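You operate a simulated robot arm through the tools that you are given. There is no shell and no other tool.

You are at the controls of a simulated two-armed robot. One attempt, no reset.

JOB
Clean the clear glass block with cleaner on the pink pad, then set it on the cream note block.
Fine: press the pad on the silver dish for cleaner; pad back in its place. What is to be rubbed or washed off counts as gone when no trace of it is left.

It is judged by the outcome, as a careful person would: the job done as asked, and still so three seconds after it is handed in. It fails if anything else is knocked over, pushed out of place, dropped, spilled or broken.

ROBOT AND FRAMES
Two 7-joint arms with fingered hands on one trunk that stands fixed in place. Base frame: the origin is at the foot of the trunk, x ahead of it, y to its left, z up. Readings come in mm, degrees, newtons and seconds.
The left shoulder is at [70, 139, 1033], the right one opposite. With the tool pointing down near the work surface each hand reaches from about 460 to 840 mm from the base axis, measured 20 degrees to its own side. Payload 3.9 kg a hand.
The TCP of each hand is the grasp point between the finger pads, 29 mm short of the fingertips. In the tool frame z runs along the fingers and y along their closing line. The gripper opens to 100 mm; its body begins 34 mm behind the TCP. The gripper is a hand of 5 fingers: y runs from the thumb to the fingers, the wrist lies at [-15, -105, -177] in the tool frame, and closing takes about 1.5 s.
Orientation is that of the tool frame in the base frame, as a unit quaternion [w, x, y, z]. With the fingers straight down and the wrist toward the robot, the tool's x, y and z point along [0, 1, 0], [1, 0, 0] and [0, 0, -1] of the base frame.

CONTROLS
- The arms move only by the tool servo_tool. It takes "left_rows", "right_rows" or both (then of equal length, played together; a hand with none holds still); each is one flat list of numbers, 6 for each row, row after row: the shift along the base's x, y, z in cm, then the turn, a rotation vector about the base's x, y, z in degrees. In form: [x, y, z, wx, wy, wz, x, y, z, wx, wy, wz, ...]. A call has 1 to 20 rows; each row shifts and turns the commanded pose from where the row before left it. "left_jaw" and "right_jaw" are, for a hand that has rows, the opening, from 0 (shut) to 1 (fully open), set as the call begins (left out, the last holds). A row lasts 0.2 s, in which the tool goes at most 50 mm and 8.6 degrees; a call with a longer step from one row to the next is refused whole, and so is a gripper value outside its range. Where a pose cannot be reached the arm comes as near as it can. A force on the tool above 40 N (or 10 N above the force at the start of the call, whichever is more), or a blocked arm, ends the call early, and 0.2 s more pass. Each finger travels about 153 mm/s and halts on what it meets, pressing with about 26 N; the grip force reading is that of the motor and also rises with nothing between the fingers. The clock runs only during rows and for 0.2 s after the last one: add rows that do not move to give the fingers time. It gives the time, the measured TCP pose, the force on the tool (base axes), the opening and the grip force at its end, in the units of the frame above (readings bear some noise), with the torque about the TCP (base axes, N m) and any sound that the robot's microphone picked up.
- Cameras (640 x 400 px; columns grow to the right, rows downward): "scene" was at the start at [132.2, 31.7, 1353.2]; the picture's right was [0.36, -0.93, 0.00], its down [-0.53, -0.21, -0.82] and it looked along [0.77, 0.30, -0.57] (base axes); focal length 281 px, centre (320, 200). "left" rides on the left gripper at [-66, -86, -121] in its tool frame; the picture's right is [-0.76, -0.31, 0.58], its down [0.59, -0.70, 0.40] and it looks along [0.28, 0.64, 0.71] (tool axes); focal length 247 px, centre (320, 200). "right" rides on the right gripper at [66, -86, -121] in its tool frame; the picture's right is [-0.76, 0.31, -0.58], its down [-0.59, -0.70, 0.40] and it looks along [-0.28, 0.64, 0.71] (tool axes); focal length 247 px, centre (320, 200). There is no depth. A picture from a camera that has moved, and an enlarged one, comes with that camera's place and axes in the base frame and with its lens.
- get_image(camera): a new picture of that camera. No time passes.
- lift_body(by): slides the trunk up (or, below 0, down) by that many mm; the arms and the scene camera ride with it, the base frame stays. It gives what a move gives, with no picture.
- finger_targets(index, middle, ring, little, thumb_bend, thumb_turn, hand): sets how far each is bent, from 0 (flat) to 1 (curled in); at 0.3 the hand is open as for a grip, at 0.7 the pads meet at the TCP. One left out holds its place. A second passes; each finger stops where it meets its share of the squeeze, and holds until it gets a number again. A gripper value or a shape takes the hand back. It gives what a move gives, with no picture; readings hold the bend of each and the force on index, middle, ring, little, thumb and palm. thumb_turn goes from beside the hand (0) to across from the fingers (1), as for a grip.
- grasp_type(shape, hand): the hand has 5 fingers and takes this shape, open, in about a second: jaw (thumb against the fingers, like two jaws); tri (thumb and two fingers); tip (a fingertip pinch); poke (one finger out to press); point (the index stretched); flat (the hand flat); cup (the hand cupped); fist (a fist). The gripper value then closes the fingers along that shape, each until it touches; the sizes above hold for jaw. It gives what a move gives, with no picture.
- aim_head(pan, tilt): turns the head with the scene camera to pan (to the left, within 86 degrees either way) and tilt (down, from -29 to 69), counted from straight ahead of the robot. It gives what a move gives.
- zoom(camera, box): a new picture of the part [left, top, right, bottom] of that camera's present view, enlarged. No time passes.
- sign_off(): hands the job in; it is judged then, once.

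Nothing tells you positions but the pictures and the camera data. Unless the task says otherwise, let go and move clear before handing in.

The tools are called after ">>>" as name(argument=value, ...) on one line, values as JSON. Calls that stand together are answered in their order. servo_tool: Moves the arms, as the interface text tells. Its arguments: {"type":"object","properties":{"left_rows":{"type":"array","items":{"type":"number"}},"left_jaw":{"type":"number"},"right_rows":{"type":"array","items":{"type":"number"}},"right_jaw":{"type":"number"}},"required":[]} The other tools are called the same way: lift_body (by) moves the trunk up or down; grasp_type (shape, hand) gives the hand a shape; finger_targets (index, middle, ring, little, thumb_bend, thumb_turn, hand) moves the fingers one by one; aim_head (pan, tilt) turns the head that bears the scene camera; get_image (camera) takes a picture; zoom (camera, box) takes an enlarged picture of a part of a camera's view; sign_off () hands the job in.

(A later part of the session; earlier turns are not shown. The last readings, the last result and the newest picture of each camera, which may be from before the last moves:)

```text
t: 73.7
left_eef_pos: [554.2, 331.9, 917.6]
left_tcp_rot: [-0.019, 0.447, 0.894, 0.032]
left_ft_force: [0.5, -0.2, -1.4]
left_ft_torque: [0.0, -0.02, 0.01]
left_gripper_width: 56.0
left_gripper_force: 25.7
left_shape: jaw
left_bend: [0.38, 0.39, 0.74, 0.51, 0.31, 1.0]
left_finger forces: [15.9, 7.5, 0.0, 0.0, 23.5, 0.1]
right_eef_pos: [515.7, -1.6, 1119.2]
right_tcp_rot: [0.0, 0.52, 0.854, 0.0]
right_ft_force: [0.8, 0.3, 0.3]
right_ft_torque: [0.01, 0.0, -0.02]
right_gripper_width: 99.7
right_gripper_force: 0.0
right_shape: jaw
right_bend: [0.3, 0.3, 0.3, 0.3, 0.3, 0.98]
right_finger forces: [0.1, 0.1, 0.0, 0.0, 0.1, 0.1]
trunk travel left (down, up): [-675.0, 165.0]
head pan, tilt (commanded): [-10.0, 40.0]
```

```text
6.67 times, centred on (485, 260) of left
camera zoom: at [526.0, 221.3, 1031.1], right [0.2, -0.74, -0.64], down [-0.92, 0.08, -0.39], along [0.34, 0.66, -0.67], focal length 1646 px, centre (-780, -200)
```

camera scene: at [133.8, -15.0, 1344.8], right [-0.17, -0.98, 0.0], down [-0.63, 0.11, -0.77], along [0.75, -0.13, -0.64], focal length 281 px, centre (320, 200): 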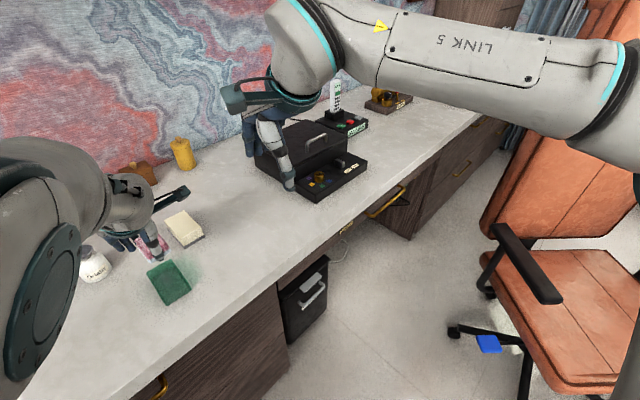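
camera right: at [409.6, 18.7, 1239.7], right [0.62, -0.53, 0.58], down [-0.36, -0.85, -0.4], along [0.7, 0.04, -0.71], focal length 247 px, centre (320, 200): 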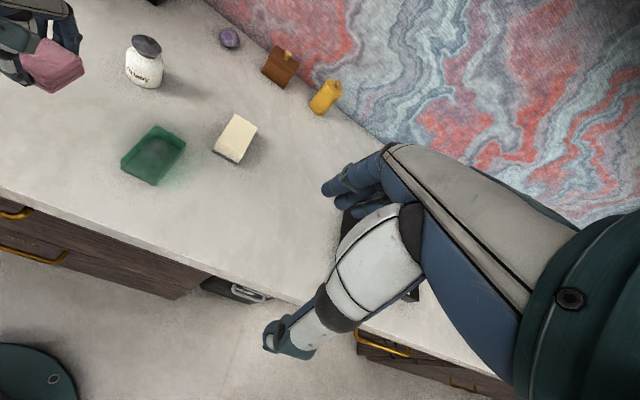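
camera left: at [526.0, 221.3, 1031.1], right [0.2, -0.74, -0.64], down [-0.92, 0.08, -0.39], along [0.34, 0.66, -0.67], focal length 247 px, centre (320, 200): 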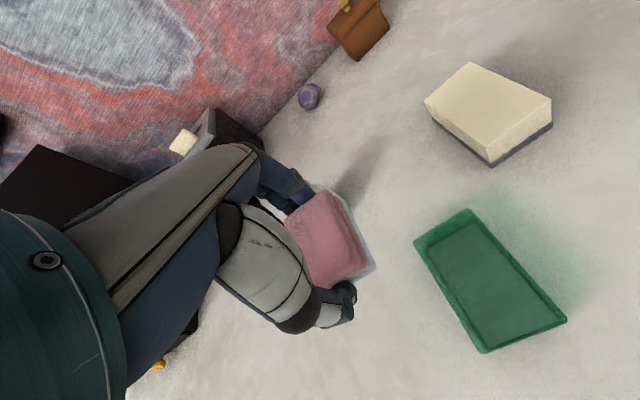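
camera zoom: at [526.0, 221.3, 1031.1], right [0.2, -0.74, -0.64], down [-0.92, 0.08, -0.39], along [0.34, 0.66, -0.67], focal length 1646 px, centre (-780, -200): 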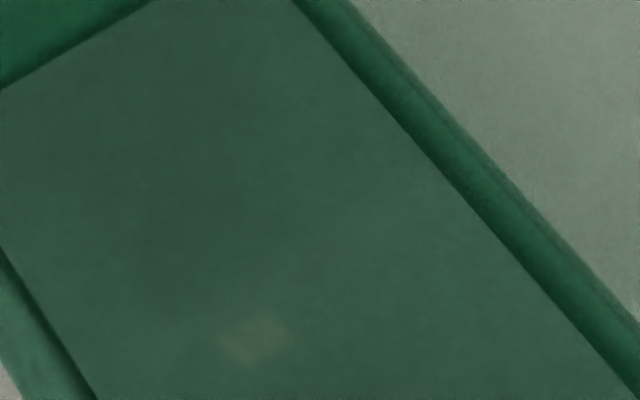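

There's a very faint pale spot in the left camera's view, which may be a reflection or residue. I'll shift the hand camera and see whether the spot moves.

>>> servo_tool(left_rows=[-1.5, 0, 0, 0, 0, 0, -1.5, 0, 0, 0, 0, 0, -1.0, 1.0, 0, 0, 0, 0, 0, 0, 0, 0, 0, 0])

>>> get_image(camera="left")

>>> aim_head(pan=15, tilt=42)

>>> get_image(camera="scene")

```text
t: 74.7
left_eef_pos: [515.2, 342.8, 917.5]
left_tcp_rot: [-0.019, 0.448, 0.893, 0.032]
left_ft_force: [0.1, -0.3, -0.5]
left_ft_torque: [-0.04, 0.03, -0.02]
left_gripper_width: 55.8
left_gripper_force: 26.2
left_shape: jaw
left_bend: [0.38, 0.39, 0.74, 0.51, 0.31, 1.0]
left_finger forces: [15.8, 7.6, 0.1, 0.0, 23.5, 0.0]
right_eef_pos: [514.7, -0.9, 1119.3]
right_tcp_rot: [0.001, 0.521, 0.853, -0.001]
right_ft_force: [-0.4, 0.1, 0.0]
right_ft_torque: [0.03, 0.01, 0.02]
right_gripper_width: 99.8
right_gripper_force: 0.1
right_shape: jaw
right_bend: [0.3, 0.3, 0.3, 0.3, 0.3, 0.98]
right_finger forces: [0.1, 0.0, 0.0, 0.0, 0.0, 0.1]
trunk travel left (down, up): [-675.0, 165.0]
head pan, tilt (commanded): [-10.0, 40.0]
```

```text
taken
camera left: at [486.0, 231.3, 1030.9], right [0.2, -0.74, -0.64], down [-0.92, 0.08, -0.39], along [0.34, 0.66, -0.67], focal length 247 px, centre (320, 200)
```

left: 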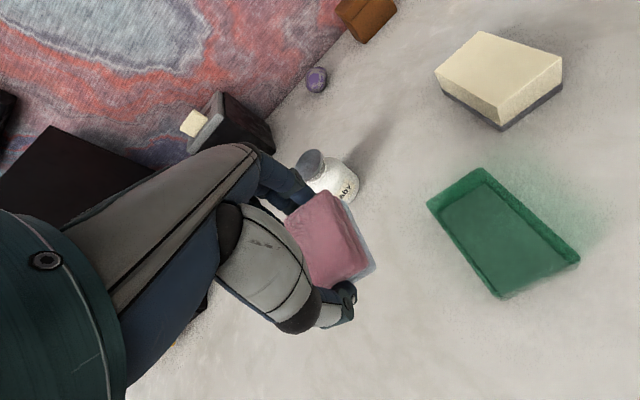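

```text
t: 75.6
left_eef_pos: [515.3, 342.8, 918.1]
left_tcp_rot: [-0.019, 0.449, 0.893, 0.031]
left_ft_force: [0.9, 1.0, -0.4]
left_ft_torque: [0.01, -0.03, 0.0]
left_gripper_width: 56.1
left_gripper_force: 25.9
left_shape: jaw
left_bend: [0.38, 0.39, 0.74, 0.51, 0.31, 1.0]
left_finger forces: [15.9, 7.6, 0.0, 0.0, 23.5, 0.1]
right_eef_pos: [515.2, -0.8, 1118.4]
right_tcp_rot: [0.0, 0.521, 0.854, 0.0]
right_ft_force: [-0.2, 0.8, 0.4]
right_ft_torque: [-0.01, 0.02, -0.02]
right_gripper_width: 99.5
right_gripper_force: 0.1
right_shape: jaw
right_bend: [0.3, 0.3, 0.3, 0.3, 0.3, 0.98]
right_finger forces: [0.1, 0.1, 0.0, 0.0, 0.1, 0.0]
trunk travel left (down, up): [-675.0, 165.0]
head pan, tilt (commanded): [15.0, 42.0]
```

```text
taken
camera scene: at [130.8, 21.2, 1341.9], right [0.26, -0.97, 0.0], down [-0.65, -0.17, -0.74], along [0.72, 0.19, -0.67], focal length 281 px, centre (320, 200)
```

scene: 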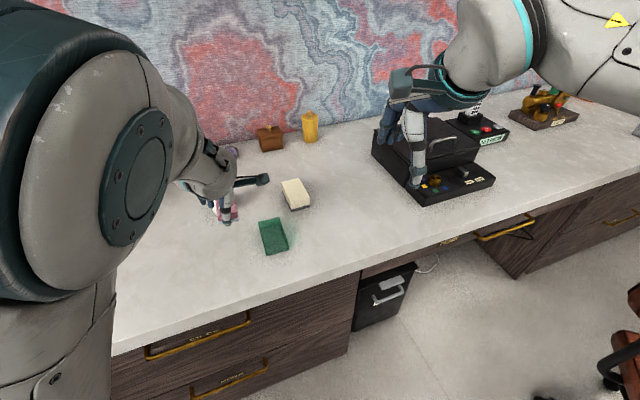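

>>> zoom(camera="left", box=[425, 160, 585, 305])

>>> zoom(camera="left", box=[455, 185, 535, 245])

>>> zoom(camera="scene", box=[250, 210, 298, 260])

```text
2.76 times, centred on (505, 232) of left
camera zoom: at [486.1, 231.4, 1030.8], right [0.2, -0.75, -0.63], down [-0.92, 0.08, -0.39], along [0.34, 0.66, -0.67], focal length 681 px, centre (-190, 110)
```

zoom: 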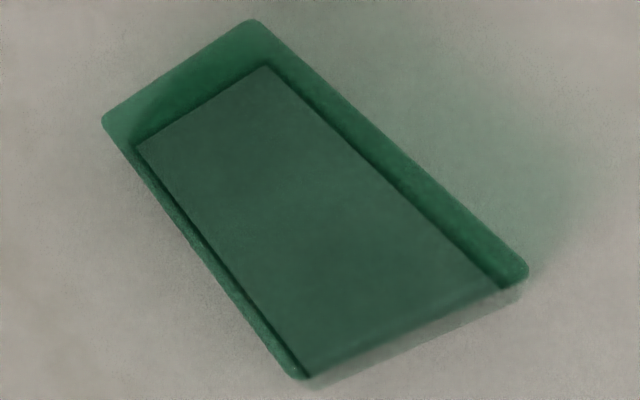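

```text
6.67 times, centred on (495, 215) of left
camera zoom: at [486.1, 231.4, 1030.8], right [0.2, -0.75, -0.63], down [-0.92, 0.08, -0.39], along [0.34, 0.66, -0.67], focal length 1646 px, centre (-847, 100)
```

zoom: 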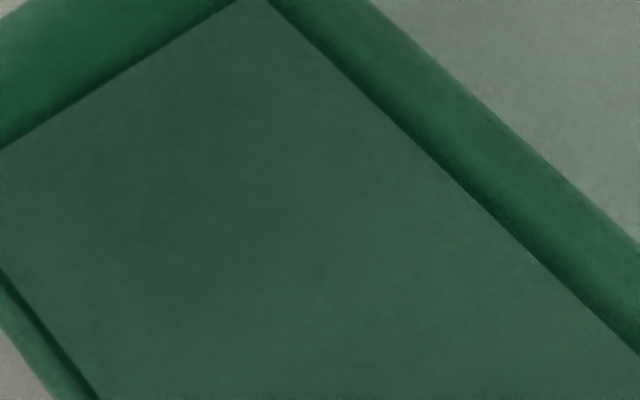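

```text
8.00 times, centred on (274, 235) of scene
camera zoom: at [130.8, 21.2, 1341.9], right [0.26, -0.97, 0.0], down [-0.65, -0.17, -0.74], along [0.72, 0.19, -0.67], focal length 2248 px, centre (688, -80)
```

zoom: 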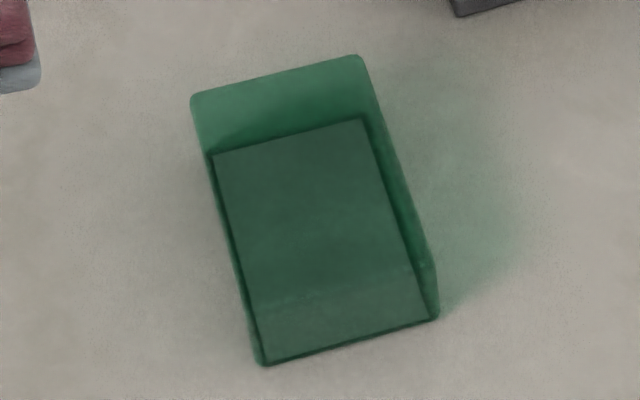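

The spot disappeared with the viewpoint change, so it was only a reflection; the glass looks clean. For safety I'll give the area one more light rub before returning the pad.

>>> servo_tool(left_rows=[0.8, -1.4, 0, 0, 0, 0, 1.0, -1.75, 0, 0, 0, 0, 1.0, -1.75, -0.5, 0, 0, 0, 1.0, -1.75, -1.5, 0, 0, 0, 0.8, -1.5, -2.0, 0, 0, 0, 0, 0, -2.0, 0, 0, 0, 0, 0, -1.2, 0, 0, 0, 0, 0, 0, 0, 0, 0, 0, 0, 0, 0, 0, 0])

>>> servo_tool(left_rows=[0, 0, -0.2, 0, 0, 0, 0, 0, 0, 0, 0, 0])

```text
t: 77.6
left_eef_pos: [562.5, 268.4, 849.0]
left_tcp_rot: [0.001, 0.433, 0.902, 0.008]
left_ft_force: [-1.0, -0.5, 0.5]
left_ft_torque: [-0.02, 0.02, -0.02]
left_gripper_width: 56.0
left_gripper_force: 26.1
left_shape: jaw
left_bend: [0.38, 0.39, 0.74, 0.51, 0.31, 1.0]
left_finger forces: [15.9, 7.6, 0.1, 0.0, 23.4, 0.1]
right_eef_pos: [515.0, -0.3, 1119.0]
right_tcp_rot: [-0.001, 0.521, 0.854, 0.0]
right_ft_force: [0.5, 0.0, -0.8]
right_ft_torque: [-0.01, 0.0, 0.02]
right_gripper_width: 99.5
right_gripper_force: 0.1
right_shape: jaw
right_bend: [0.3, 0.3, 0.3, 0.3, 0.3, 0.98]
right_finger forces: [0.0, 0.1, 0.0, 0.1, 0.0, 0.0]
trunk travel left (down, up): [-675.0, 165.0]
head pan, tilt (commanded): [15.0, 42.0]
```

```text
t: 78.2
left_eef_pos: [560.5, 268.1, 846.5]
left_tcp_rot: [-0.001, 0.432, 0.902, 0.007]
left_ft_force: [0.3, 0.1, 0.8]
left_ft_torque: [0.02, 0.0, -0.04]
left_gripper_width: 56.2
left_gripper_force: 25.6
left_shape: jaw
left_bend: [0.38, 0.39, 0.74, 0.51, 0.31, 1.0]
left_finger forces: [15.8, 7.6, 0.0, 0.1, 23.4, 0.0]
right_eef_pos: [515.7, 1.0, 1120.0]
right_tcp_rot: [0.001, 0.521, 0.853, 0.001]
right_ft_force: [0.4, -0.1, 0.2]
right_ft_torque: [0.02, -0.02, -0.04]
right_gripper_width: 99.7
right_gripper_force: 0.2
right_shape: jaw
right_bend: [0.3, 0.3, 0.3, 0.3, 0.3, 0.98]
right_finger forces: [0.1, 0.1, 0.0, 0.0, 0.0, 0.0]
trunk travel left (down, up): [-675.0, 165.0]
head pan, tilt (commanded): [15.0, 42.0]
```

>>> servo_tool(left_rows=[0.05, -0.35, -0.3, 0, 0, 0, 0.05, -0.35, -0.3, 0, 0, 0, 0, 0, -0.3, 0, 0, 0, 0, 0, 0, 0, 0, 0])

>>> servo_tool(left_rows=[0, 0, -0.2, 0, 0, 0, 0, 0, 0, 0, 0, 0])

```text
t: 79.2
left_eef_pos: [563.2, 261.1, 836.1]
left_tcp_rot: [-0.002, 0.43, 0.903, 0.005]
left_ft_force: [-0.6, 0.1, -1.0]
left_ft_torque: [0.02, 0.03, 0.0]
left_gripper_width: 55.9
left_gripper_force: 26.1
left_shape: jaw
left_bend: [0.38, 0.39, 0.74, 0.51, 0.31, 1.0]
left_finger forces: [16.0, 7.6, 0.0, 0.1, 23.4, 0.0]
right_eef_pos: [515.0, 0.0, 1118.8]
right_tcp_rot: [0.0, 0.521, 0.854, 0.0]
right_ft_force: [-0.5, 0.1, -0.7]
right_ft_torque: [-0.04, 0.01, 0.0]
right_gripper_width: 99.5
right_gripper_force: 0.0
right_shape: jaw
right_bend: [0.3, 0.3, 0.3, 0.3, 0.3, 0.98]
right_finger forces: [0.1, 0.0, 0.0, 0.0, 0.0, 0.0]
trunk travel left (down, up): [-675.0, 165.0]
head pan, tilt (commanded): [15.0, 42.0]
```

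```text
t: 79.8
left_eef_pos: [561.4, 263.1, 833.7]
left_tcp_rot: [-0.001, 0.43, 0.903, 0.006]
left_ft_force: [-0.1, 0.5, -0.3]
left_ft_torque: [0.01, -0.01, 0.0]
left_gripper_width: 55.7
left_gripper_force: 26.2
left_shape: jaw
left_bend: [0.38, 0.39, 0.74, 0.51, 0.31, 1.0]
left_finger forces: [15.9, 7.5, 0.0, 0.0, 23.4, 0.1]
right_eef_pos: [514.8, -0.4, 1120.0]
right_tcp_rot: [0.001, 0.522, 0.853, 0.0]
right_ft_force: [-0.1, -0.2, -0.2]
right_ft_torque: [-0.01, 0.02, 0.01]
right_gripper_width: 99.6
right_gripper_force: 0.0
right_shape: jaw
right_bend: [0.3, 0.3, 0.3, 0.3, 0.3, 0.98]
right_finger forces: [0.0, 0.0, 0.0, 0.1, 0.0, 0.0]
trunk travel left (down, up): [-675.0, 165.0]
head pan, tilt (commanded): [15.0, 42.0]
```

Now just above contact and level; pressing lightly and stroking.

>>> servo_tool(left_rows=[0, 0, -0.2, 0, 0, 0, 0.08, -0.1, -0.15, 0, 0, 0, 0.12, -0.16, -0.05, 0, 0, 0, 0.12, -0.16, -0.02, 0, 0, 0, 0.12, -0.16, -0.02, 0, 0, 0, 0, 0, 0, 0, 0, 0])

```text
t: 81.2
left_eef_pos: [564.0, 258.5, 829.8]
left_tcp_rot: [-0.001, 0.428, 0.904, 0.006]
left_ft_force: [-0.3, 0.4, 9.7]
left_ft_torque: [-0.2, 0.26, -0.01]
left_gripper_width: 56.0
left_gripper_force: 25.8
left_shape: jaw
left_bend: [0.38, 0.39, 0.74, 0.51, 0.31, 1.0]
left_finger forces: [16.5, 8.3, 0.0, 0.0, 32.4, 0.0]
right_eef_pos: [514.2, -0.3, 1119.7]
right_tcp_rot: [0.001, 0.52, 0.854, 0.001]
right_ft_force: [0.3, -0.4, -0.7]
right_ft_torque: [0.02, -0.02, 0.02]
right_gripper_width: 99.8
right_gripper_force: 0.1
right_shape: jaw
right_bend: [0.3, 0.3, 0.3, 0.3, 0.3, 0.98]
right_finger forces: [0.0, 0.0, 0.0, 0.0, 0.0, 0.0]
trunk travel left (down, up): [-675.0, 165.0]
head pan, tilt (commanded): [15.0, 42.0]
```

>>> servo_tool(left_rows=[-0.12, 0.16, 0.02, 0, 0, 0, -0.12, 0.16, 0.02, 0, 0, 0, -0.12, 0.16, 0.02, 0, 0, 0, -0.12, 0.16, 0.02, 0, 0, 0, -0.12, 0.16, 0.02, 0, 0, 0, 0.12, -0.16, -0.01, 0, 0, 0, 0.12, -0.16, -0.01, 0, 0, 0, 0.12, -0.16, -0.01, 0, 0, 0, 0.12, -0.16, -0.01, 0, 0, 0, 0.12, -0.16, -0.01, 0, 0, 0, 0.1, -0.14, 0, 0, 0, 0, -0.1, 0.14, 0.0, 0, 0, 0, -0.12, 0.16, 0.01, 0, 0, 0, -0.12, 0.16, 0.01, 0, 0, 0, -0.12, 0.16, 0.02, 0, 0, 0, -0.12, 0.16, 0.02, 0, 0, 0, -0.12, 0.16, 0.02, 0, 0, 0, 0, 0, 0, 0, 0, 0])

>>> servo_tool(left_rows=[0.12, -0.16, -0.01, 0, 0, 0, 0.12, -0.16, -0.02, 0, 0, 0, 0.12, -0.16, -0.02, 0, 0, 0, 0.12, -0.16, -0.02, 0, 0, 0, 0.12, -0.16, -0.02, 0, 0, 0, 0.1, -0.14, 0, 0, 0, 0, -0.1, 0.14, 0.0, 0, 0, 0, -0.12, 0.16, 0.01, 0, 0, 0, -0.12, 0.16, 0.02, 0, 0, 0, -0.12, 0.16, 0.02, 0, 0, 0, -0.12, 0.16, 0.02, 0, 0, 0, -0.12, 0.16, 0.02, 0, 0, 0, 0, 0, 0, 0, 0, 0])

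```text
t: 85.0
left_eef_pos: [557.3, 264.0, 828.0]
left_tcp_rot: [-0.004, 0.429, 0.903, 0.006]
left_ft_force: [5.6, -2.1, 28.3]
left_ft_torque: [-0.54, 0.26, 0.07]
left_gripper_width: 57.3
left_gripper_force: 25.9
left_shape: jaw
left_bend: [0.37, 0.39, 0.74, 0.51, 0.31, 0.98]
left_finger forces: [21.0, 11.3, 0.1, 0.0, 47.2, 0.0]
right_eef_pos: [512.8, -1.8, 1120.5]
right_tcp_rot: [0.001, 0.521, 0.853, 0.002]
right_ft_force: [1.1, 0.3, 0.2]
right_ft_torque: [0.01, -0.01, 0.04]
right_gripper_width: 99.8
right_gripper_force: 0.2
right_shape: jaw
right_bend: [0.3, 0.3, 0.3, 0.3, 0.3, 0.98]
right_finger forces: [0.0, 0.0, 0.0, 0.1, 0.0, 0.1]
trunk travel left (down, up): [-675.0, 165.0]
head pan, tilt (commanded): [15.0, 42.0]
```

```text
t: 87.8
left_eef_pos: [556.4, 262.7, 828.0]
left_tcp_rot: [-0.003, 0.429, 0.903, 0.005]
left_ft_force: [5.7, -3.0, 27.8]
left_ft_torque: [-0.53, 0.29, 0.08]
left_gripper_width: 57.0
left_gripper_force: 25.9
left_shape: jaw
left_bend: [0.37, 0.38, 0.74, 0.51, 0.3, 0.98]
left_finger forces: [21.1, 11.3, 0.1, 0.1, 48.5, 0.1]
right_eef_pos: [512.8, -2.1, 1120.5]
right_tcp_rot: [0.001, 0.521, 0.853, 0.002]
right_ft_force: [-0.1, -0.4, 0.3]
right_ft_torque: [0.05, 0.02, 0.01]
right_gripper_width: 99.9
right_gripper_force: 0.2
right_shape: jaw
right_bend: [0.3, 0.3, 0.3, 0.3, 0.3, 0.98]
right_finger forces: [0.0, 0.0, 0.1, 0.0, 0.1, 0.0]
trunk travel left (down, up): [-675.0, 165.0]
head pan, tilt (commanded): [15.0, 42.0]
```

Enough rubbing. Lifting off straight up and moving aside toward the pad's home, then re-checking the glass and the pad's seat in the hand.

>>> servo_tool(left_rows=[0, 0, 0.4, 0, 0, 0, 0, 0, 1.0, 0, 0, 0, 0, 0, 2.0, 0, 0, 0, -1.0, 1.0, 2.0, 0, 0, 0, -1.6, 2.0, 1.0, 0, 0, 0, -1.6, 2.0, 0, 0, 0, 0, -1.6, 2.0, 0, 0, 0, 0, -1.6, 2.0, 0, 0, 0, 0, -1.0, 1.3, 0, 0, 0, 0, 0, 0, 0, 0, 0, 0, 0, 0, 0, 0, 0, 0])

>>> get_image(camera="left")

>>> zoom(camera="left", box=[260, 160, 420, 320])

>>> zoom(camera="right", box=[125, 125, 185, 185])

>>> zoom(camera="right", box=[0, 0, 200, 200])

```text
t: 90.2
left_eef_pos: [475.3, 361.1, 893.0]
left_tcp_rot: [-0.02, 0.447, 0.894, 0.031]
left_ft_force: [0.3, -0.3, -0.8]
left_ft_torque: [0.0, 0.01, 0.01]
left_gripper_width: 55.6
left_gripper_force: 25.8
left_shape: jaw
left_bend: [0.38, 0.39, 0.74, 0.51, 0.31, 1.0]
left_finger forces: [15.8, 8.0, 0.1, 0.1, 23.9, 0.0]
right_eef_pos: [514.8, 0.6, 1119.3]
right_tcp_rot: [0.0, 0.521, 0.854, 0.0]
right_ft_force: [0.8, -0.2, -0.1]
right_ft_torque: [0.01, -0.01, -0.01]
right_gripper_width: 99.7
right_gripper_force: 0.0
right_shape: jaw
right_bend: [0.3, 0.3, 0.3, 0.3, 0.3, 0.98]
right_finger forces: [0.0, 0.0, 0.1, 0.0, 0.0, 0.0]
trunk travel left (down, up): [-675.0, 165.0]
head pan, tilt (commanded): [15.0, 42.0]
```

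```text
taken
camera left: at [447.2, 249.7, 1007.0], right [0.2, -0.75, -0.63], down [-0.92, 0.08, -0.39], along [0.34, 0.66, -0.67], focal length 247 px, centre (320, 200)
```

left: 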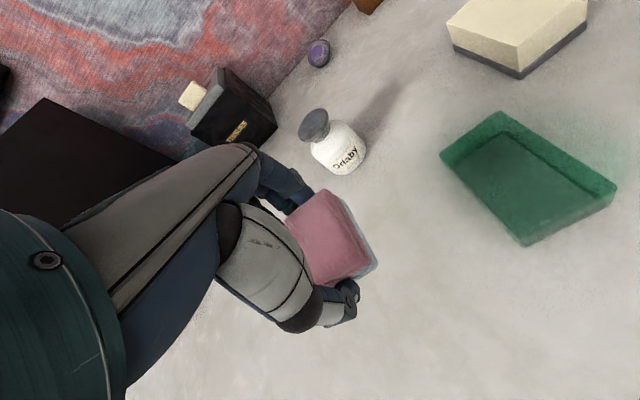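

```text
2.50 times, centred on (340, 240) of left
camera zoom: at [447.2, 249.7, 1007.0], right [0.2, -0.75, -0.63], down [-0.92, 0.08, -0.39], along [0.34, 0.66, -0.67], focal length 617 px, centre (270, 100)
```

zoom: 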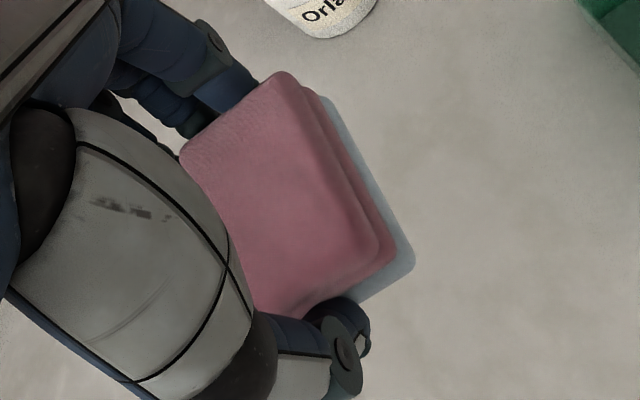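

```text
6.67 times, centred on (155, 155) of right
camera zoom: at [409.7, 18.7, 1239.7], right [0.62, -0.53, 0.58], down [-0.36, -0.85, -0.4], along [0.7, 0.04, -0.71], focal length 1646 px, centre (1420, 500)
```

zoom: 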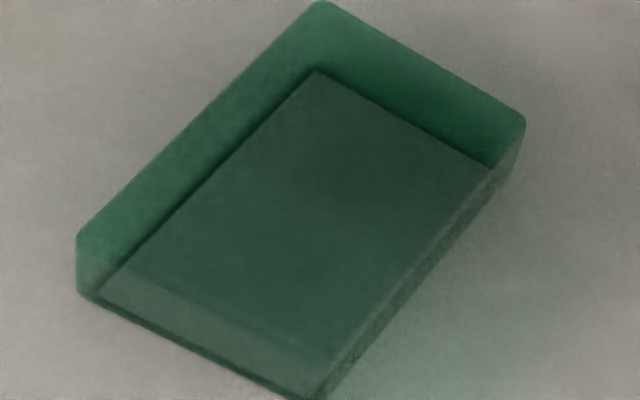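

```text
2.00 times, centred on (100, 100) of right
camera zoom: at [409.7, 18.7, 1239.7], right [0.62, -0.53, 0.58], down [-0.36, -0.85, -0.4], along [0.7, 0.04, -0.71], focal length 494 px, centre (760, 400)
```

zoom: 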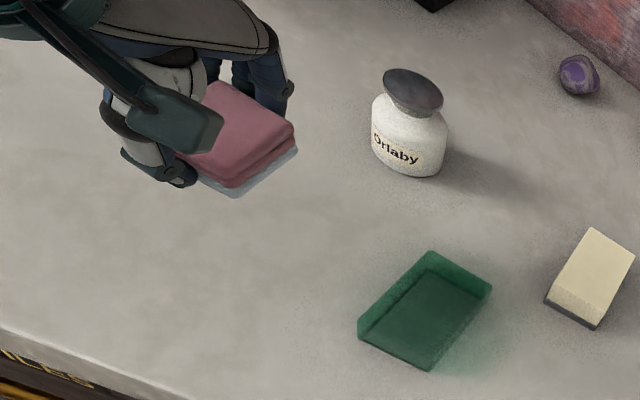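

The glass is clean. I'll re-level the hand to its pick-up orientation and position over the pad's original spot.

>>> servo_tool(left_rows=[-0.2, 0.25, -0.8, -1.1, -0.2, 0, -0.2, 0.25, -0.8, -1.1, -0.2, 0, -0.2, 0.25, -0.8, -1.1, -0.2, 0, 0, 0, 0, 0, 0, 0, 0, 0, 0, 0, 0, 0])

>>> zoom(camera="left", box=[260, 160, 420, 320])

>>> zoom(camera="right", box=[20, 10, 140, 120])

```text
t: 91.4
left_eef_pos: [469.7, 368.4, 869.3]
left_tcp_rot: [-0.002, 0.448, 0.894, 0.007]
left_ft_force: [0.1, 0.0, -0.4]
left_ft_torque: [-0.03, 0.02, 0.03]
left_gripper_width: 55.7
left_gripper_force: 25.8
left_shape: jaw
left_bend: [0.38, 0.39, 0.74, 0.51, 0.31, 1.0]
left_finger forces: [15.9, 8.0, 0.1, 0.0, 23.9, 0.1]
right_eef_pos: [515.2, -1.5, 1119.5]
right_tcp_rot: [0.0, 0.521, 0.853, 0.0]
right_ft_force: [-0.4, -0.3, 0.4]
right_ft_torque: [0.02, -0.02, 0.0]
right_gripper_width: 99.6
right_gripper_force: 0.1
right_shape: jaw
right_bend: [0.3, 0.3, 0.3, 0.3, 0.3, 0.98]
right_finger forces: [0.0, 0.1, 0.0, 0.1, 0.0, 0.1]
trunk travel left (down, up): [-675.0, 165.0]
head pan, tilt (commanded): [15.0, 42.0]
```

```text
2.50 times, centred on (340, 240) of left
camera zoom: at [439.9, 263.4, 988.6], right [0.21, -0.78, -0.59], down [-0.91, 0.06, -0.4], along [0.35, 0.62, -0.7], focal length 617 px, centre (270, 100)
```

zoom: 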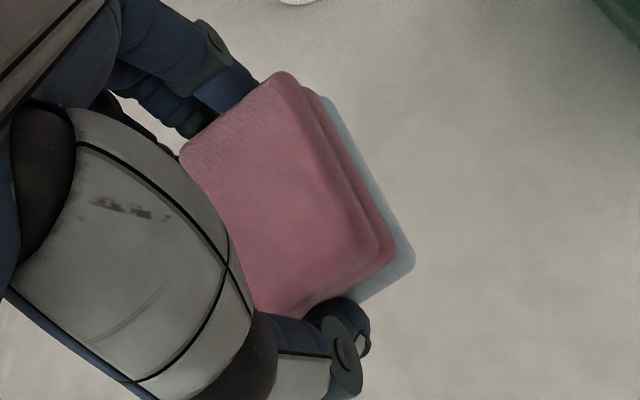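

```text
3.64 times, centred on (80, 65) of right
camera zoom: at [409.8, 18.7, 1239.6], right [0.62, -0.53, 0.58], down [-0.36, -0.85, -0.4], along [0.7, 0.04, -0.71], focal length 898 px, centre (1193, 691)
```

zoom: 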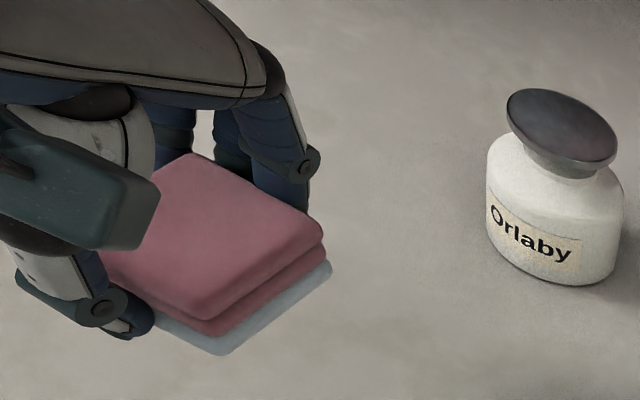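

The pad sits almost unchanged in the hand, perhaps pushed up a few millimetres. I'll trim position and lower it to the counter at its original place.

>>> servo_tool(left_rows=[-0.12, 0.03, -1.4, 0, 0, 0, -0.12, 0.03, -1.4, 0, 0, 0, 0, 0, -1.4, 0, 0, 0, 0, 0, -1.0, 0, 0, 0, 0, 0, 0, 0, 0, 0, 0, 0, 0, 0, 0, 0])

>>> zoom(camera="right", box=[10, 70, 110, 140])

```text
t: 92.8
left_eef_pos: [467.2, 368.3, 816.9]
left_tcp_rot: [-0.002, 0.448, 0.894, 0.008]
left_ft_force: [0.5, 0.0, 0.1]
left_ft_torque: [-0.02, -0.01, -0.03]
left_gripper_width: 55.6
left_gripper_force: 26.1
left_shape: jaw
left_bend: [0.38, 0.39, 0.74, 0.51, 0.31, 1.0]
left_finger forces: [15.8, 7.9, 0.0, 0.0, 23.9, 0.0]
right_eef_pos: [515.4, -0.3, 1119.1]
right_tcp_rot: [0.0, 0.521, 0.854, 0.0]
right_ft_force: [-0.1, 1.2, 0.7]
right_ft_torque: [0.01, 0.01, 0.0]
right_gripper_width: 99.7
right_gripper_force: 0.0
right_shape: jaw
right_bend: [0.3, 0.3, 0.3, 0.3, 0.3, 0.98]
right_finger forces: [0.0, 0.1, 0.1, 0.0, 0.0, 0.0]
trunk travel left (down, up): [-675.0, 165.0]
head pan, tilt (commanded): [15.0, 42.0]
```

```text
5.71 times, centred on (60, 105) of right
camera zoom: at [410.0, 18.7, 1239.6], right [0.62, -0.53, 0.58], down [-0.36, -0.85, -0.4], along [0.7, 0.04, -0.71], focal length 1411 px, centre (1806, 743)
```

zoom: 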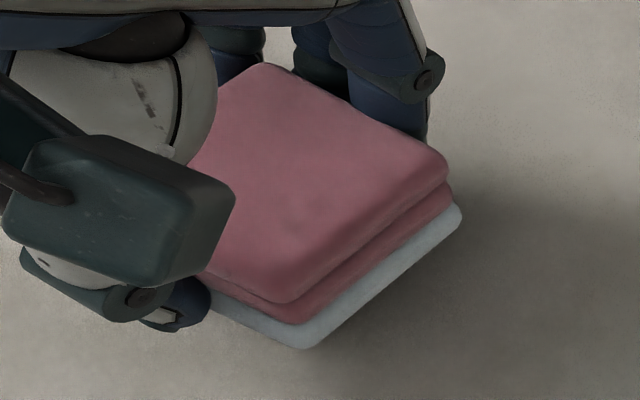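

Lining up well with the original picture. Lowering slowly to contact.

>>> servo_tool(left_rows=[-0.05, 0, -0.4, 0, 0, 0, 0, 0, -0.3, 0, 0, 0, 0, 0, 0, 0, 0, 0])

>>> servo_tool(left_rows=[0, 0, -0.2, 0, 0, 0, 0, 0, -0.15, 0, 0, 0, 0, 0, 0, 0, 0, 0])

>>> zoom(camera="right", box=[10, 70, 110, 140])

```text
t: 93.6
left_eef_pos: [466.8, 368.6, 809.8]
left_tcp_rot: [-0.002, 0.447, 0.894, 0.008]
left_ft_force: [0.4, -0.8, -0.3]
left_ft_torque: [-0.05, 0.03, 0.0]
left_gripper_width: 55.9
left_gripper_force: 26.1
left_shape: jaw
left_bend: [0.38, 0.39, 0.74, 0.51, 0.31, 1.0]
left_finger forces: [15.8, 8.0, 0.0, 0.1, 23.9, 0.0]
right_eef_pos: [515.9, -0.4, 1120.3]
right_tcp_rot: [0.0, 0.521, 0.854, 0.0]
right_ft_force: [-0.2, -0.2, -0.5]
right_ft_torque: [0.02, 0.02, 0.03]
right_gripper_width: 99.8
right_gripper_force: 0.1
right_shape: jaw
right_bend: [0.3, 0.3, 0.3, 0.3, 0.3, 0.98]
right_finger forces: [0.1, 0.1, 0.0, 0.0, 0.0, 0.1]
trunk travel left (down, up): [-675.0, 165.0]
head pan, tilt (commanded): [15.0, 42.0]
```

```text
t: 94.4
left_eef_pos: [465.4, 368.1, 807.2]
left_tcp_rot: [-0.001, 0.447, 0.894, 0.008]
left_ft_force: [-0.2, 0.1, -0.4]
left_ft_torque: [-0.04, -0.02, 0.02]
left_gripper_width: 55.6
left_gripper_force: 26.0
left_shape: jaw
left_bend: [0.38, 0.39, 0.74, 0.51, 0.31, 1.0]
left_finger forces: [15.8, 8.0, 0.0, 0.0, 23.9, 0.0]
right_eef_pos: [514.5, -0.0, 1118.5]
right_tcp_rot: [0.0, 0.521, 0.853, 0.0]
right_ft_force: [0.2, 0.4, 0.4]
right_ft_torque: [0.0, 0.03, -0.02]
right_gripper_width: 99.8
right_gripper_force: 0.0
right_shape: jaw
right_bend: [0.3, 0.3, 0.3, 0.3, 0.3, 0.98]
right_finger forces: [0.0, 0.0, 0.1, 0.1, 0.0, 0.0]
trunk travel left (down, up): [-675.0, 165.0]
head pan, tilt (commanded): [15.0, 42.0]
```

```text
5.71 times, centred on (60, 105) of right
camera zoom: at [409.8, 18.6, 1239.6], right [0.62, -0.53, 0.58], down [-0.36, -0.85, -0.4], along [0.7, 0.04, -0.71], focal length 1411 px, centre (1806, 743)
```

zoom: 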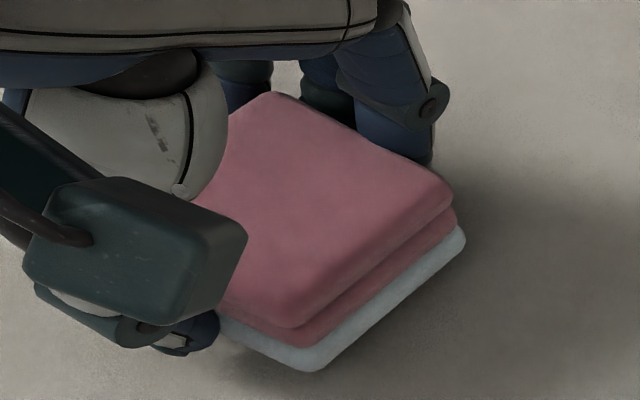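

Nearly down. I'll nudge it 3 mm in +y to match the original outline, then lower to contact.

>>> servo_tool(left_rows=[0.06, 0.28, 0, 0, 0, 0, 0, 0, -0.2, 0, 0, 0, 0, 0, 0, 0, 0, 0])

>>> servo_tool(left_rows=[0, 0, -0.2, 0, 0, 0, 0, 0, 0, 0, 0, 0])

>>> zoom(camera="right", box=[10, 70, 110, 140])

```text
t: 95.2
left_eef_pos: [468.2, 370.2, 805.1]
left_tcp_rot: [-0.001, 0.448, 0.894, 0.009]
left_ft_force: [0.3, -0.2, -0.3]
left_ft_torque: [0.01, 0.02, 0.0]
left_gripper_width: 55.7
left_gripper_force: 26.0
left_shape: jaw
left_bend: [0.38, 0.39, 0.74, 0.51, 0.31, 1.0]
left_finger forces: [15.8, 7.9, 0.0, 0.0, 24.0, 0.0]
right_eef_pos: [515.4, -0.7, 1120.2]
right_tcp_rot: [0.0, 0.52, 0.854, 0.0]
right_ft_force: [-0.2, 0.5, 0.7]
right_ft_torque: [0.0, 0.02, -0.01]
right_gripper_width: 99.9
right_gripper_force: 0.0
right_shape: jaw
right_bend: [0.3, 0.3, 0.3, 0.3, 0.3, 0.98]
right_finger forces: [0.0, 0.0, 0.1, 0.0, 0.0, 0.0]
trunk travel left (down, up): [-675.0, 165.0]
head pan, tilt (commanded): [15.0, 42.0]
```

```text
t: 95.8
left_eef_pos: [467.4, 369.8, 801.8]
left_tcp_rot: [-0.001, 0.448, 0.894, 0.009]
left_ft_force: [0.0, -0.4, -0.5]
left_ft_torque: [-0.04, 0.01, 0.01]
left_gripper_width: 55.8
left_gripper_force: 26.1
left_shape: jaw
left_bend: [0.38, 0.39, 0.74, 0.51, 0.31, 1.0]
left_finger forces: [15.8, 8.0, 0.0, 0.0, 24.0, 0.0]
right_eef_pos: [514.3, -0.2, 1119.6]
right_tcp_rot: [0.0, 0.52, 0.854, 0.0]
right_ft_force: [0.0, -0.5, -0.3]
right_ft_torque: [-0.02, 0.0, 0.0]
right_gripper_width: 100.0
right_gripper_force: 0.1
right_shape: jaw
right_bend: [0.3, 0.3, 0.3, 0.3, 0.3, 0.98]
right_finger forces: [0.0, 0.0, 0.0, 0.1, 0.0, 0.0]
trunk travel left (down, up): [-675.0, 165.0]
head pan, tilt (commanded): [15.0, 42.0]
```

```text
5.71 times, centred on (60, 105) of right
camera zoom: at [409.8, 18.6, 1239.6], right [0.62, -0.53, 0.58], down [-0.36, -0.85, -0.4], along [0.7, 0.04, -0.71], focal length 1411 px, centre (1806, 743)
```

zoom: 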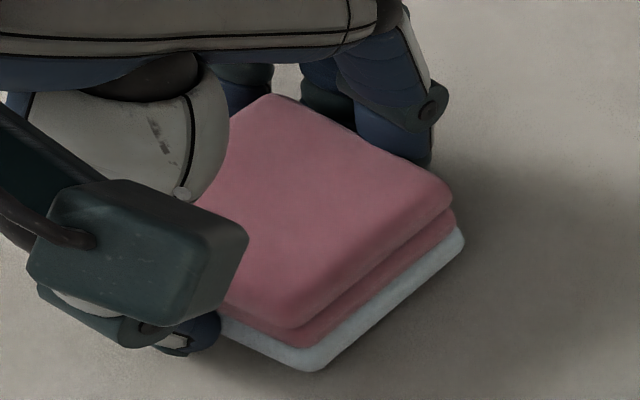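

>>> servo_tool(left_rows=[0, 0.15, -0.15, 0, 0, 0, 0, 0, 0, 0, 0, 0])

>>> servo_tool(left_rows=[0, 0.1, -0.15, 0, 0, 0, 0, 0, 0, 0, 0, 0])

>>> zoom(camera="right", box=[10, 70, 110, 140])

>>> zoom(camera="left", box=[260, 160, 420, 320])

```text
t: 96.4
left_eef_pos: [468.2, 371.2, 799.7]
left_tcp_rot: [-0.002, 0.448, 0.894, 0.009]
left_ft_force: [-0.5, -0.4, -0.2]
left_ft_torque: [0.01, 0.01, -0.01]
left_gripper_width: 55.9
left_gripper_force: 26.4
left_shape: jaw
left_bend: [0.38, 0.39, 0.74, 0.51, 0.31, 1.0]
left_finger forces: [15.7, 8.0, 0.0, 0.1, 23.9, 0.0]
right_eef_pos: [515.6, -0.4, 1119.0]
right_tcp_rot: [0.001, 0.521, 0.854, 0.0]
right_ft_force: [0.4, -1.0, 0.4]
right_ft_torque: [-0.03, -0.01, -0.02]
right_gripper_width: 99.6
right_gripper_force: 0.1
right_shape: jaw
right_bend: [0.3, 0.3, 0.3, 0.3, 0.3, 0.98]
right_finger forces: [0.0, 0.0, 0.0, 0.0, 0.1, 0.0]
trunk travel left (down, up): [-675.0, 165.0]
head pan, tilt (commanded): [15.0, 42.0]
```

```text
t: 97.0
left_eef_pos: [468.0, 373.1, 799.8]
left_tcp_rot: [-0.001, 0.447, 0.894, 0.008]
left_ft_force: [0.7, -1.1, 2.8]
left_ft_torque: [-0.14, 0.06, 0.0]
left_gripper_width: 55.8
left_gripper_force: 26.1
left_shape: jaw
left_bend: [0.38, 0.39, 0.74, 0.51, 0.31, 0.99]
left_finger forces: [16.2, 7.7, 0.0, 0.1, 25.8, 0.0]
right_eef_pos: [514.7, -1.8, 1119.3]
right_tcp_rot: [0.001, 0.521, 0.853, 0.0]
right_ft_force: [0.2, -0.6, 0.5]
right_ft_torque: [-0.01, 0.0, 0.0]
right_gripper_width: 99.4
right_gripper_force: 0.3
right_shape: jaw
right_bend: [0.3, 0.3, 0.3, 0.3, 0.3, 0.98]
right_finger forces: [0.0, 0.1, 0.0, 0.0, 0.0, 0.1]
trunk travel left (down, up): [-675.0, 165.0]
head pan, tilt (commanded): [15.0, 42.0]
```

```text
5.71 times, centred on (60, 105) of right
camera zoom: at [409.4, 18.1, 1239.8], right [0.62, -0.53, 0.58], down [-0.36, -0.84, -0.4], along [0.7, 0.04, -0.71], focal length 1411 px, centre (1806, 743)
```

zoom: 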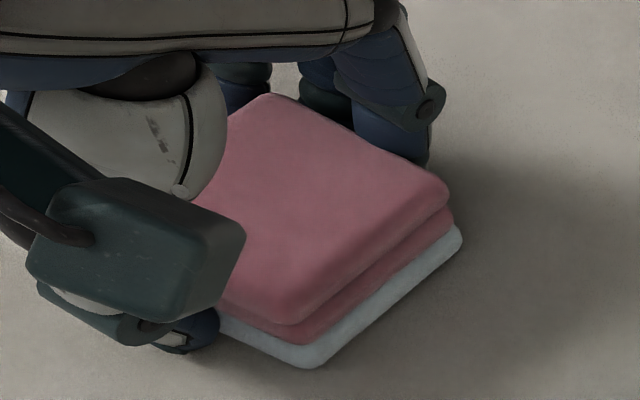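

```text
2.50 times, centred on (340, 240) of left
camera zoom: at [437.7, 268.3, 919.7], right [0.21, -0.78, -0.59], down [-0.91, 0.06, -0.4], along [0.35, 0.62, -0.7], focal length 617 px, centre (270, 100)
```

zoom: 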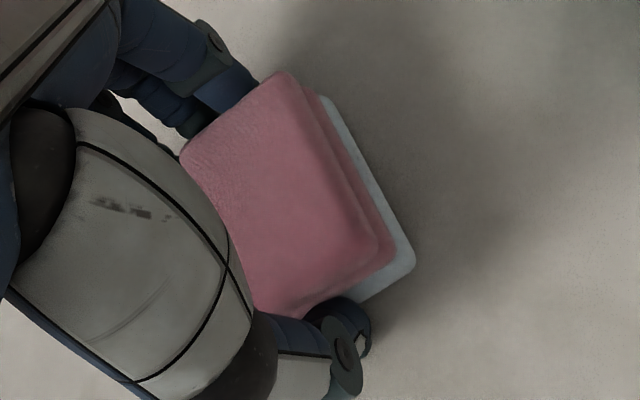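

The pad rests on the counter with light contact, within about 2 mm of its original outline. I'll open the hand.

>>> servo_tool(left_rows=[0, 0, 0, 0, 0, 0, 0, 0, 0, 0, 0, 0, 0, 0, 0, 0, 0, 0, 0, 0, 0, 0, 0, 0, 0, 0, 0, 0, 0, 0, 0, 0, 0, 0, 0, 0], left_jaw=1)

>>> zoom(camera="right", box=[10, 70, 110, 140])

>>> zoom(camera="left", box=[260, 160, 420, 360])

```text
t: 98.4
left_eef_pos: [467.2, 372.9, 800.2]
left_tcp_rot: [-0.002, 0.448, 0.894, 0.008]
left_ft_force: [0.2, 0.2, 0.0]
left_ft_torque: [0.01, 0.02, -0.02]
left_gripper_width: 99.8
left_gripper_force: 0.1
left_shape: jaw
left_bend: [0.3, 0.3, 0.3, 0.3, 0.3, 0.98]
left_finger forces: [0.0, 0.1, 0.1, 0.0, 0.0, 0.0]
right_eef_pos: [516.5, -0.7, 1120.0]
right_tcp_rot: [-0.001, 0.521, 0.853, 0.001]
right_ft_force: [-0.3, -0.5, -0.1]
right_ft_torque: [-0.01, -0.02, 0.0]
right_gripper_width: 100.0
right_gripper_force: 0.1
right_shape: jaw
right_bend: [0.3, 0.3, 0.3, 0.3, 0.3, 0.98]
right_finger forces: [0.0, 0.0, 0.0, 0.0, 0.0, 0.1]
trunk travel left (down, up): [-675.0, 165.0]
head pan, tilt (commanded): [15.0, 42.0]
```

```text
5.71 times, centred on (60, 105) of right
camera zoom: at [409.8, 18.6, 1239.6], right [0.62, -0.53, 0.58], down [-0.36, -0.85, -0.4], along [0.7, 0.04, -0.71], focal length 1411 px, centre (1806, 743)
```

zoom: 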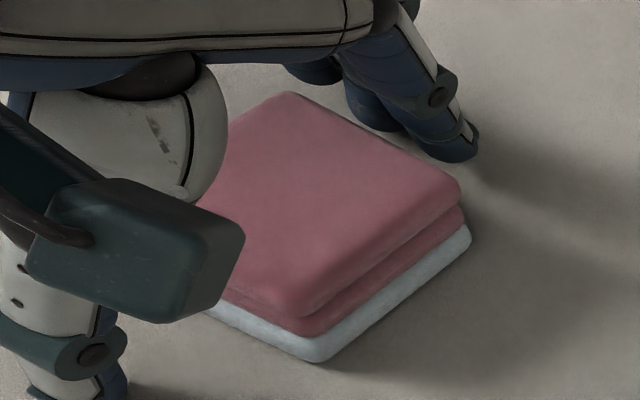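

```text
2.00 times, centred on (340, 260) of left
camera zoom: at [437.8, 268.6, 919.2], right [0.21, -0.78, -0.59], down [-0.91, 0.06, -0.4], along [0.35, 0.62, -0.7], focal length 494 px, centre (280, 80)
```

zoom: 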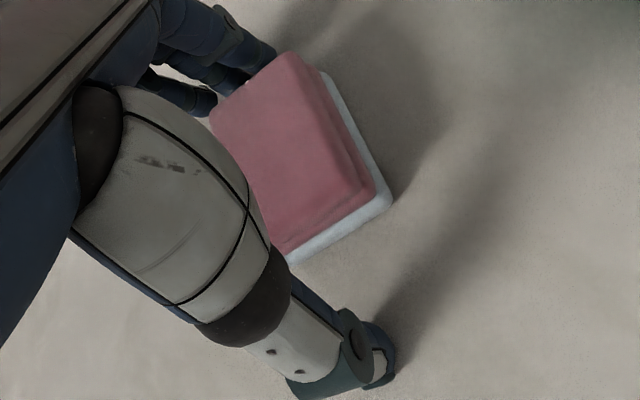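

The pad is released within about 2–3 mm of its original spot. I'll raise the hand straight up and check.

>>> servo_tool(left_rows=[0, 0, 0.8, 0, 0, 0, 0, 0, 1.5, 0, 0, 0, 0, 0, 2.2, 0, 0, 0, 0, 0, 2.5, 0, 0, 0, 0, 0, 2.5, 0, 0, 0, 0, 0, 2.5, 0, 0, 0, 0, 0, 0, 0, 0, 0])

>>> zoom(camera="right", box=[10, 70, 110, 140])

>>> get_image(camera="left")

>>> get_image(camera="right")

```text
t: 100.0
left_eef_pos: [468.5, 372.8, 919.7]
left_tcp_rot: [-0.002, 0.448, 0.894, 0.007]
left_ft_force: [-0.7, -0.1, -0.2]
left_ft_torque: [-0.01, -0.02, -0.04]
left_gripper_width: 99.8
left_gripper_force: 0.1
left_shape: jaw
left_bend: [0.3, 0.3, 0.3, 0.3, 0.3, 0.98]
left_finger forces: [0.0, 0.1, 0.1, 0.1, 0.0, 0.0]
right_eef_pos: [515.3, -0.1, 1119.3]
right_tcp_rot: [0.0, 0.521, 0.854, 0.0]
right_ft_force: [0.2, 0.6, -0.1]
right_ft_torque: [-0.01, 0.03, 0.0]
right_gripper_width: 99.9
right_gripper_force: 0.0
right_shape: jaw
right_bend: [0.3, 0.3, 0.3, 0.3, 0.3, 0.98]
right_finger forces: [0.0, 0.0, 0.0, 0.0, 0.0, 0.0]
trunk travel left (down, up): [-675.0, 165.0]
head pan, tilt (commanded): [15.0, 42.0]
```

```text
5.71 times, centred on (60, 105) of right
camera zoom: at [410.2, 18.8, 1239.5], right [0.62, -0.53, 0.58], down [-0.36, -0.85, -0.4], along [0.7, 0.04, -0.71], focal length 1411 px, centre (1806, 743)
```

zoom: 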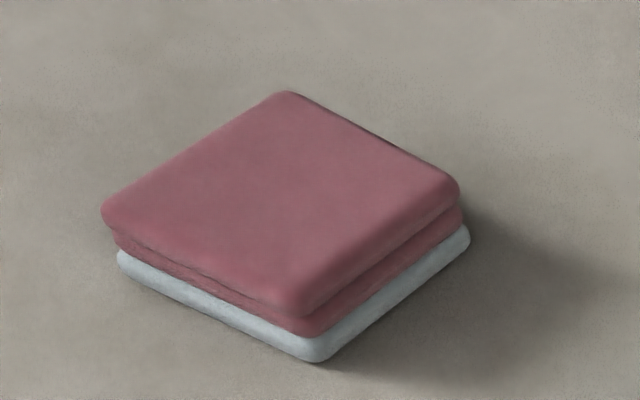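

```text
taken
camera left: at [438.5, 268.3, 1039.1], right [0.21, -0.78, -0.59], down [-0.91, 0.06, -0.4], along [0.35, 0.62, -0.7], focal length 247 px, centre (320, 200)
```

left: 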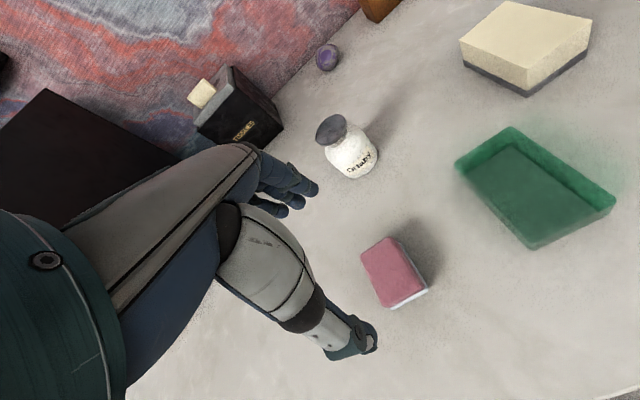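

```text
taken
camera right: at [410.2, 18.8, 1239.5], right [0.62, -0.53, 0.58], down [-0.36, -0.85, -0.4], along [0.7, 0.04, -0.71], focal length 247 px, centre (320, 200)
```

right: 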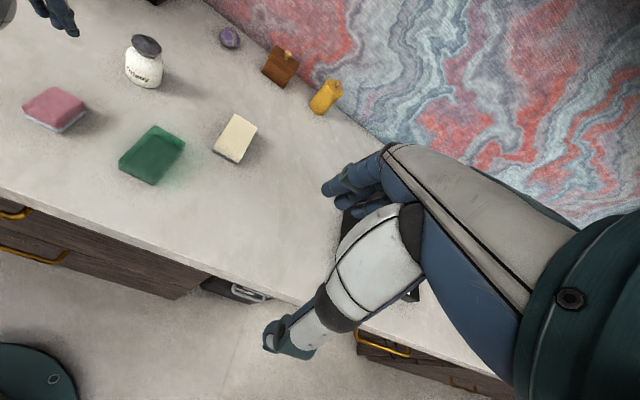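

The pad is back in place with everything else undisturbed. Next I'll turn the left hand about 90° so it can grip the glass block across its 56 mm width, doing this high above the counter and checking that the arm follows.

>>> servo_tool(left_rows=[0.8, -0.8, 0.5, 0, 0, -5, 0.8, -0.8, 0.5, 0, 0, -5, 0.8, -0.8, 0.5, 0, 0, -5, 0.8, -0.8, 0.5, 0, 0, -5, 0.8, -0.8, 0.5, 0, 0, -5, 0.8, -0.8, 0.5, 0, 0, -5, 0.8, -0.8, 0, 0, 0, -5, 0.8, -0.8, 0, 0, 0, -5, 0, 0, 0, 0, 0, 0, 0, 0, 0, 0, 0, 0])

>>> get_image(camera="scene")

>>> get_image(camera="left")

```text
t: 102.2
left_eef_pos: [531.9, 309.7, 949.2]
left_tcp_rot: [0.001, 0.727, 0.686, 0.008]
left_ft_force: [-0.6, 0.9, 0.4]
left_ft_torque: [-0.03, 0.05, 0.03]
left_gripper_width: 99.9
left_gripper_force: 0.1
left_shape: jaw
left_bend: [0.3, 0.3, 0.3, 0.3, 0.3, 0.98]
left_finger forces: [0.0, 0.0, 0.1, 0.1, 0.1, 0.0]
right_eef_pos: [515.7, 0.2, 1119.7]
right_tcp_rot: [0.0, 0.521, 0.854, -0.001]
right_ft_force: [0.2, -0.7, -0.2]
right_ft_torque: [0.0, 0.0, -0.01]
right_gripper_width: 99.9
right_gripper_force: 0.0
right_shape: jaw
right_bend: [0.3, 0.3, 0.3, 0.3, 0.3, 0.98]
right_finger forces: [0.0, 0.1, 0.1, 0.0, 0.0, 0.0]
trunk travel left (down, up): [-675.0, 165.0]
head pan, tilt (commanded): [15.0, 42.0]
```

```text
taken
camera scene: at [130.8, 21.4, 1341.9], right [0.26, -0.97, 0.0], down [-0.65, -0.17, -0.74], along [0.72, 0.19, -0.67], focal length 281 px, centre (320, 200)
```

scene: 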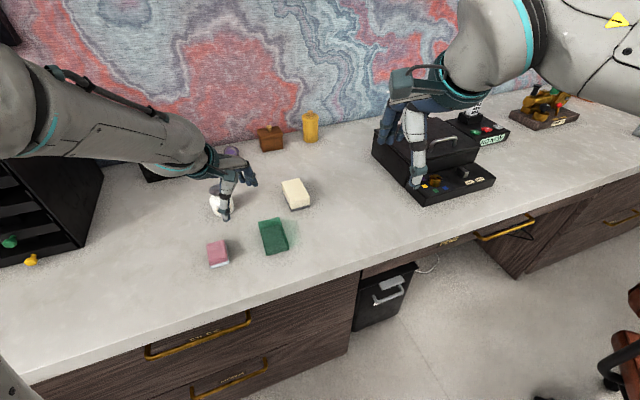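

```text
taken
camera left: at [440.9, 249.1, 1068.6], right [-0.34, -0.73, -0.59], down [-0.66, 0.63, -0.4], along [0.67, 0.25, -0.7], focal length 247 px, centre (320, 200)
```

left: 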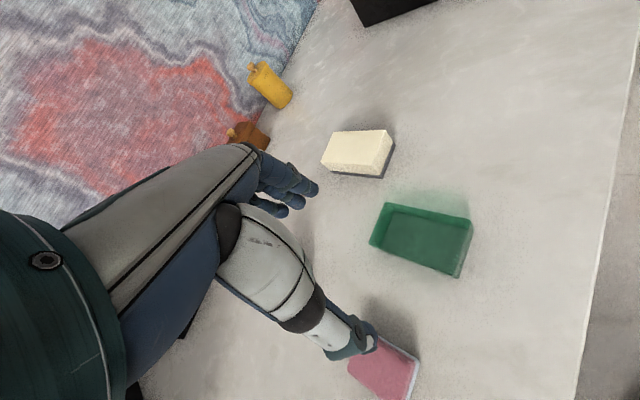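

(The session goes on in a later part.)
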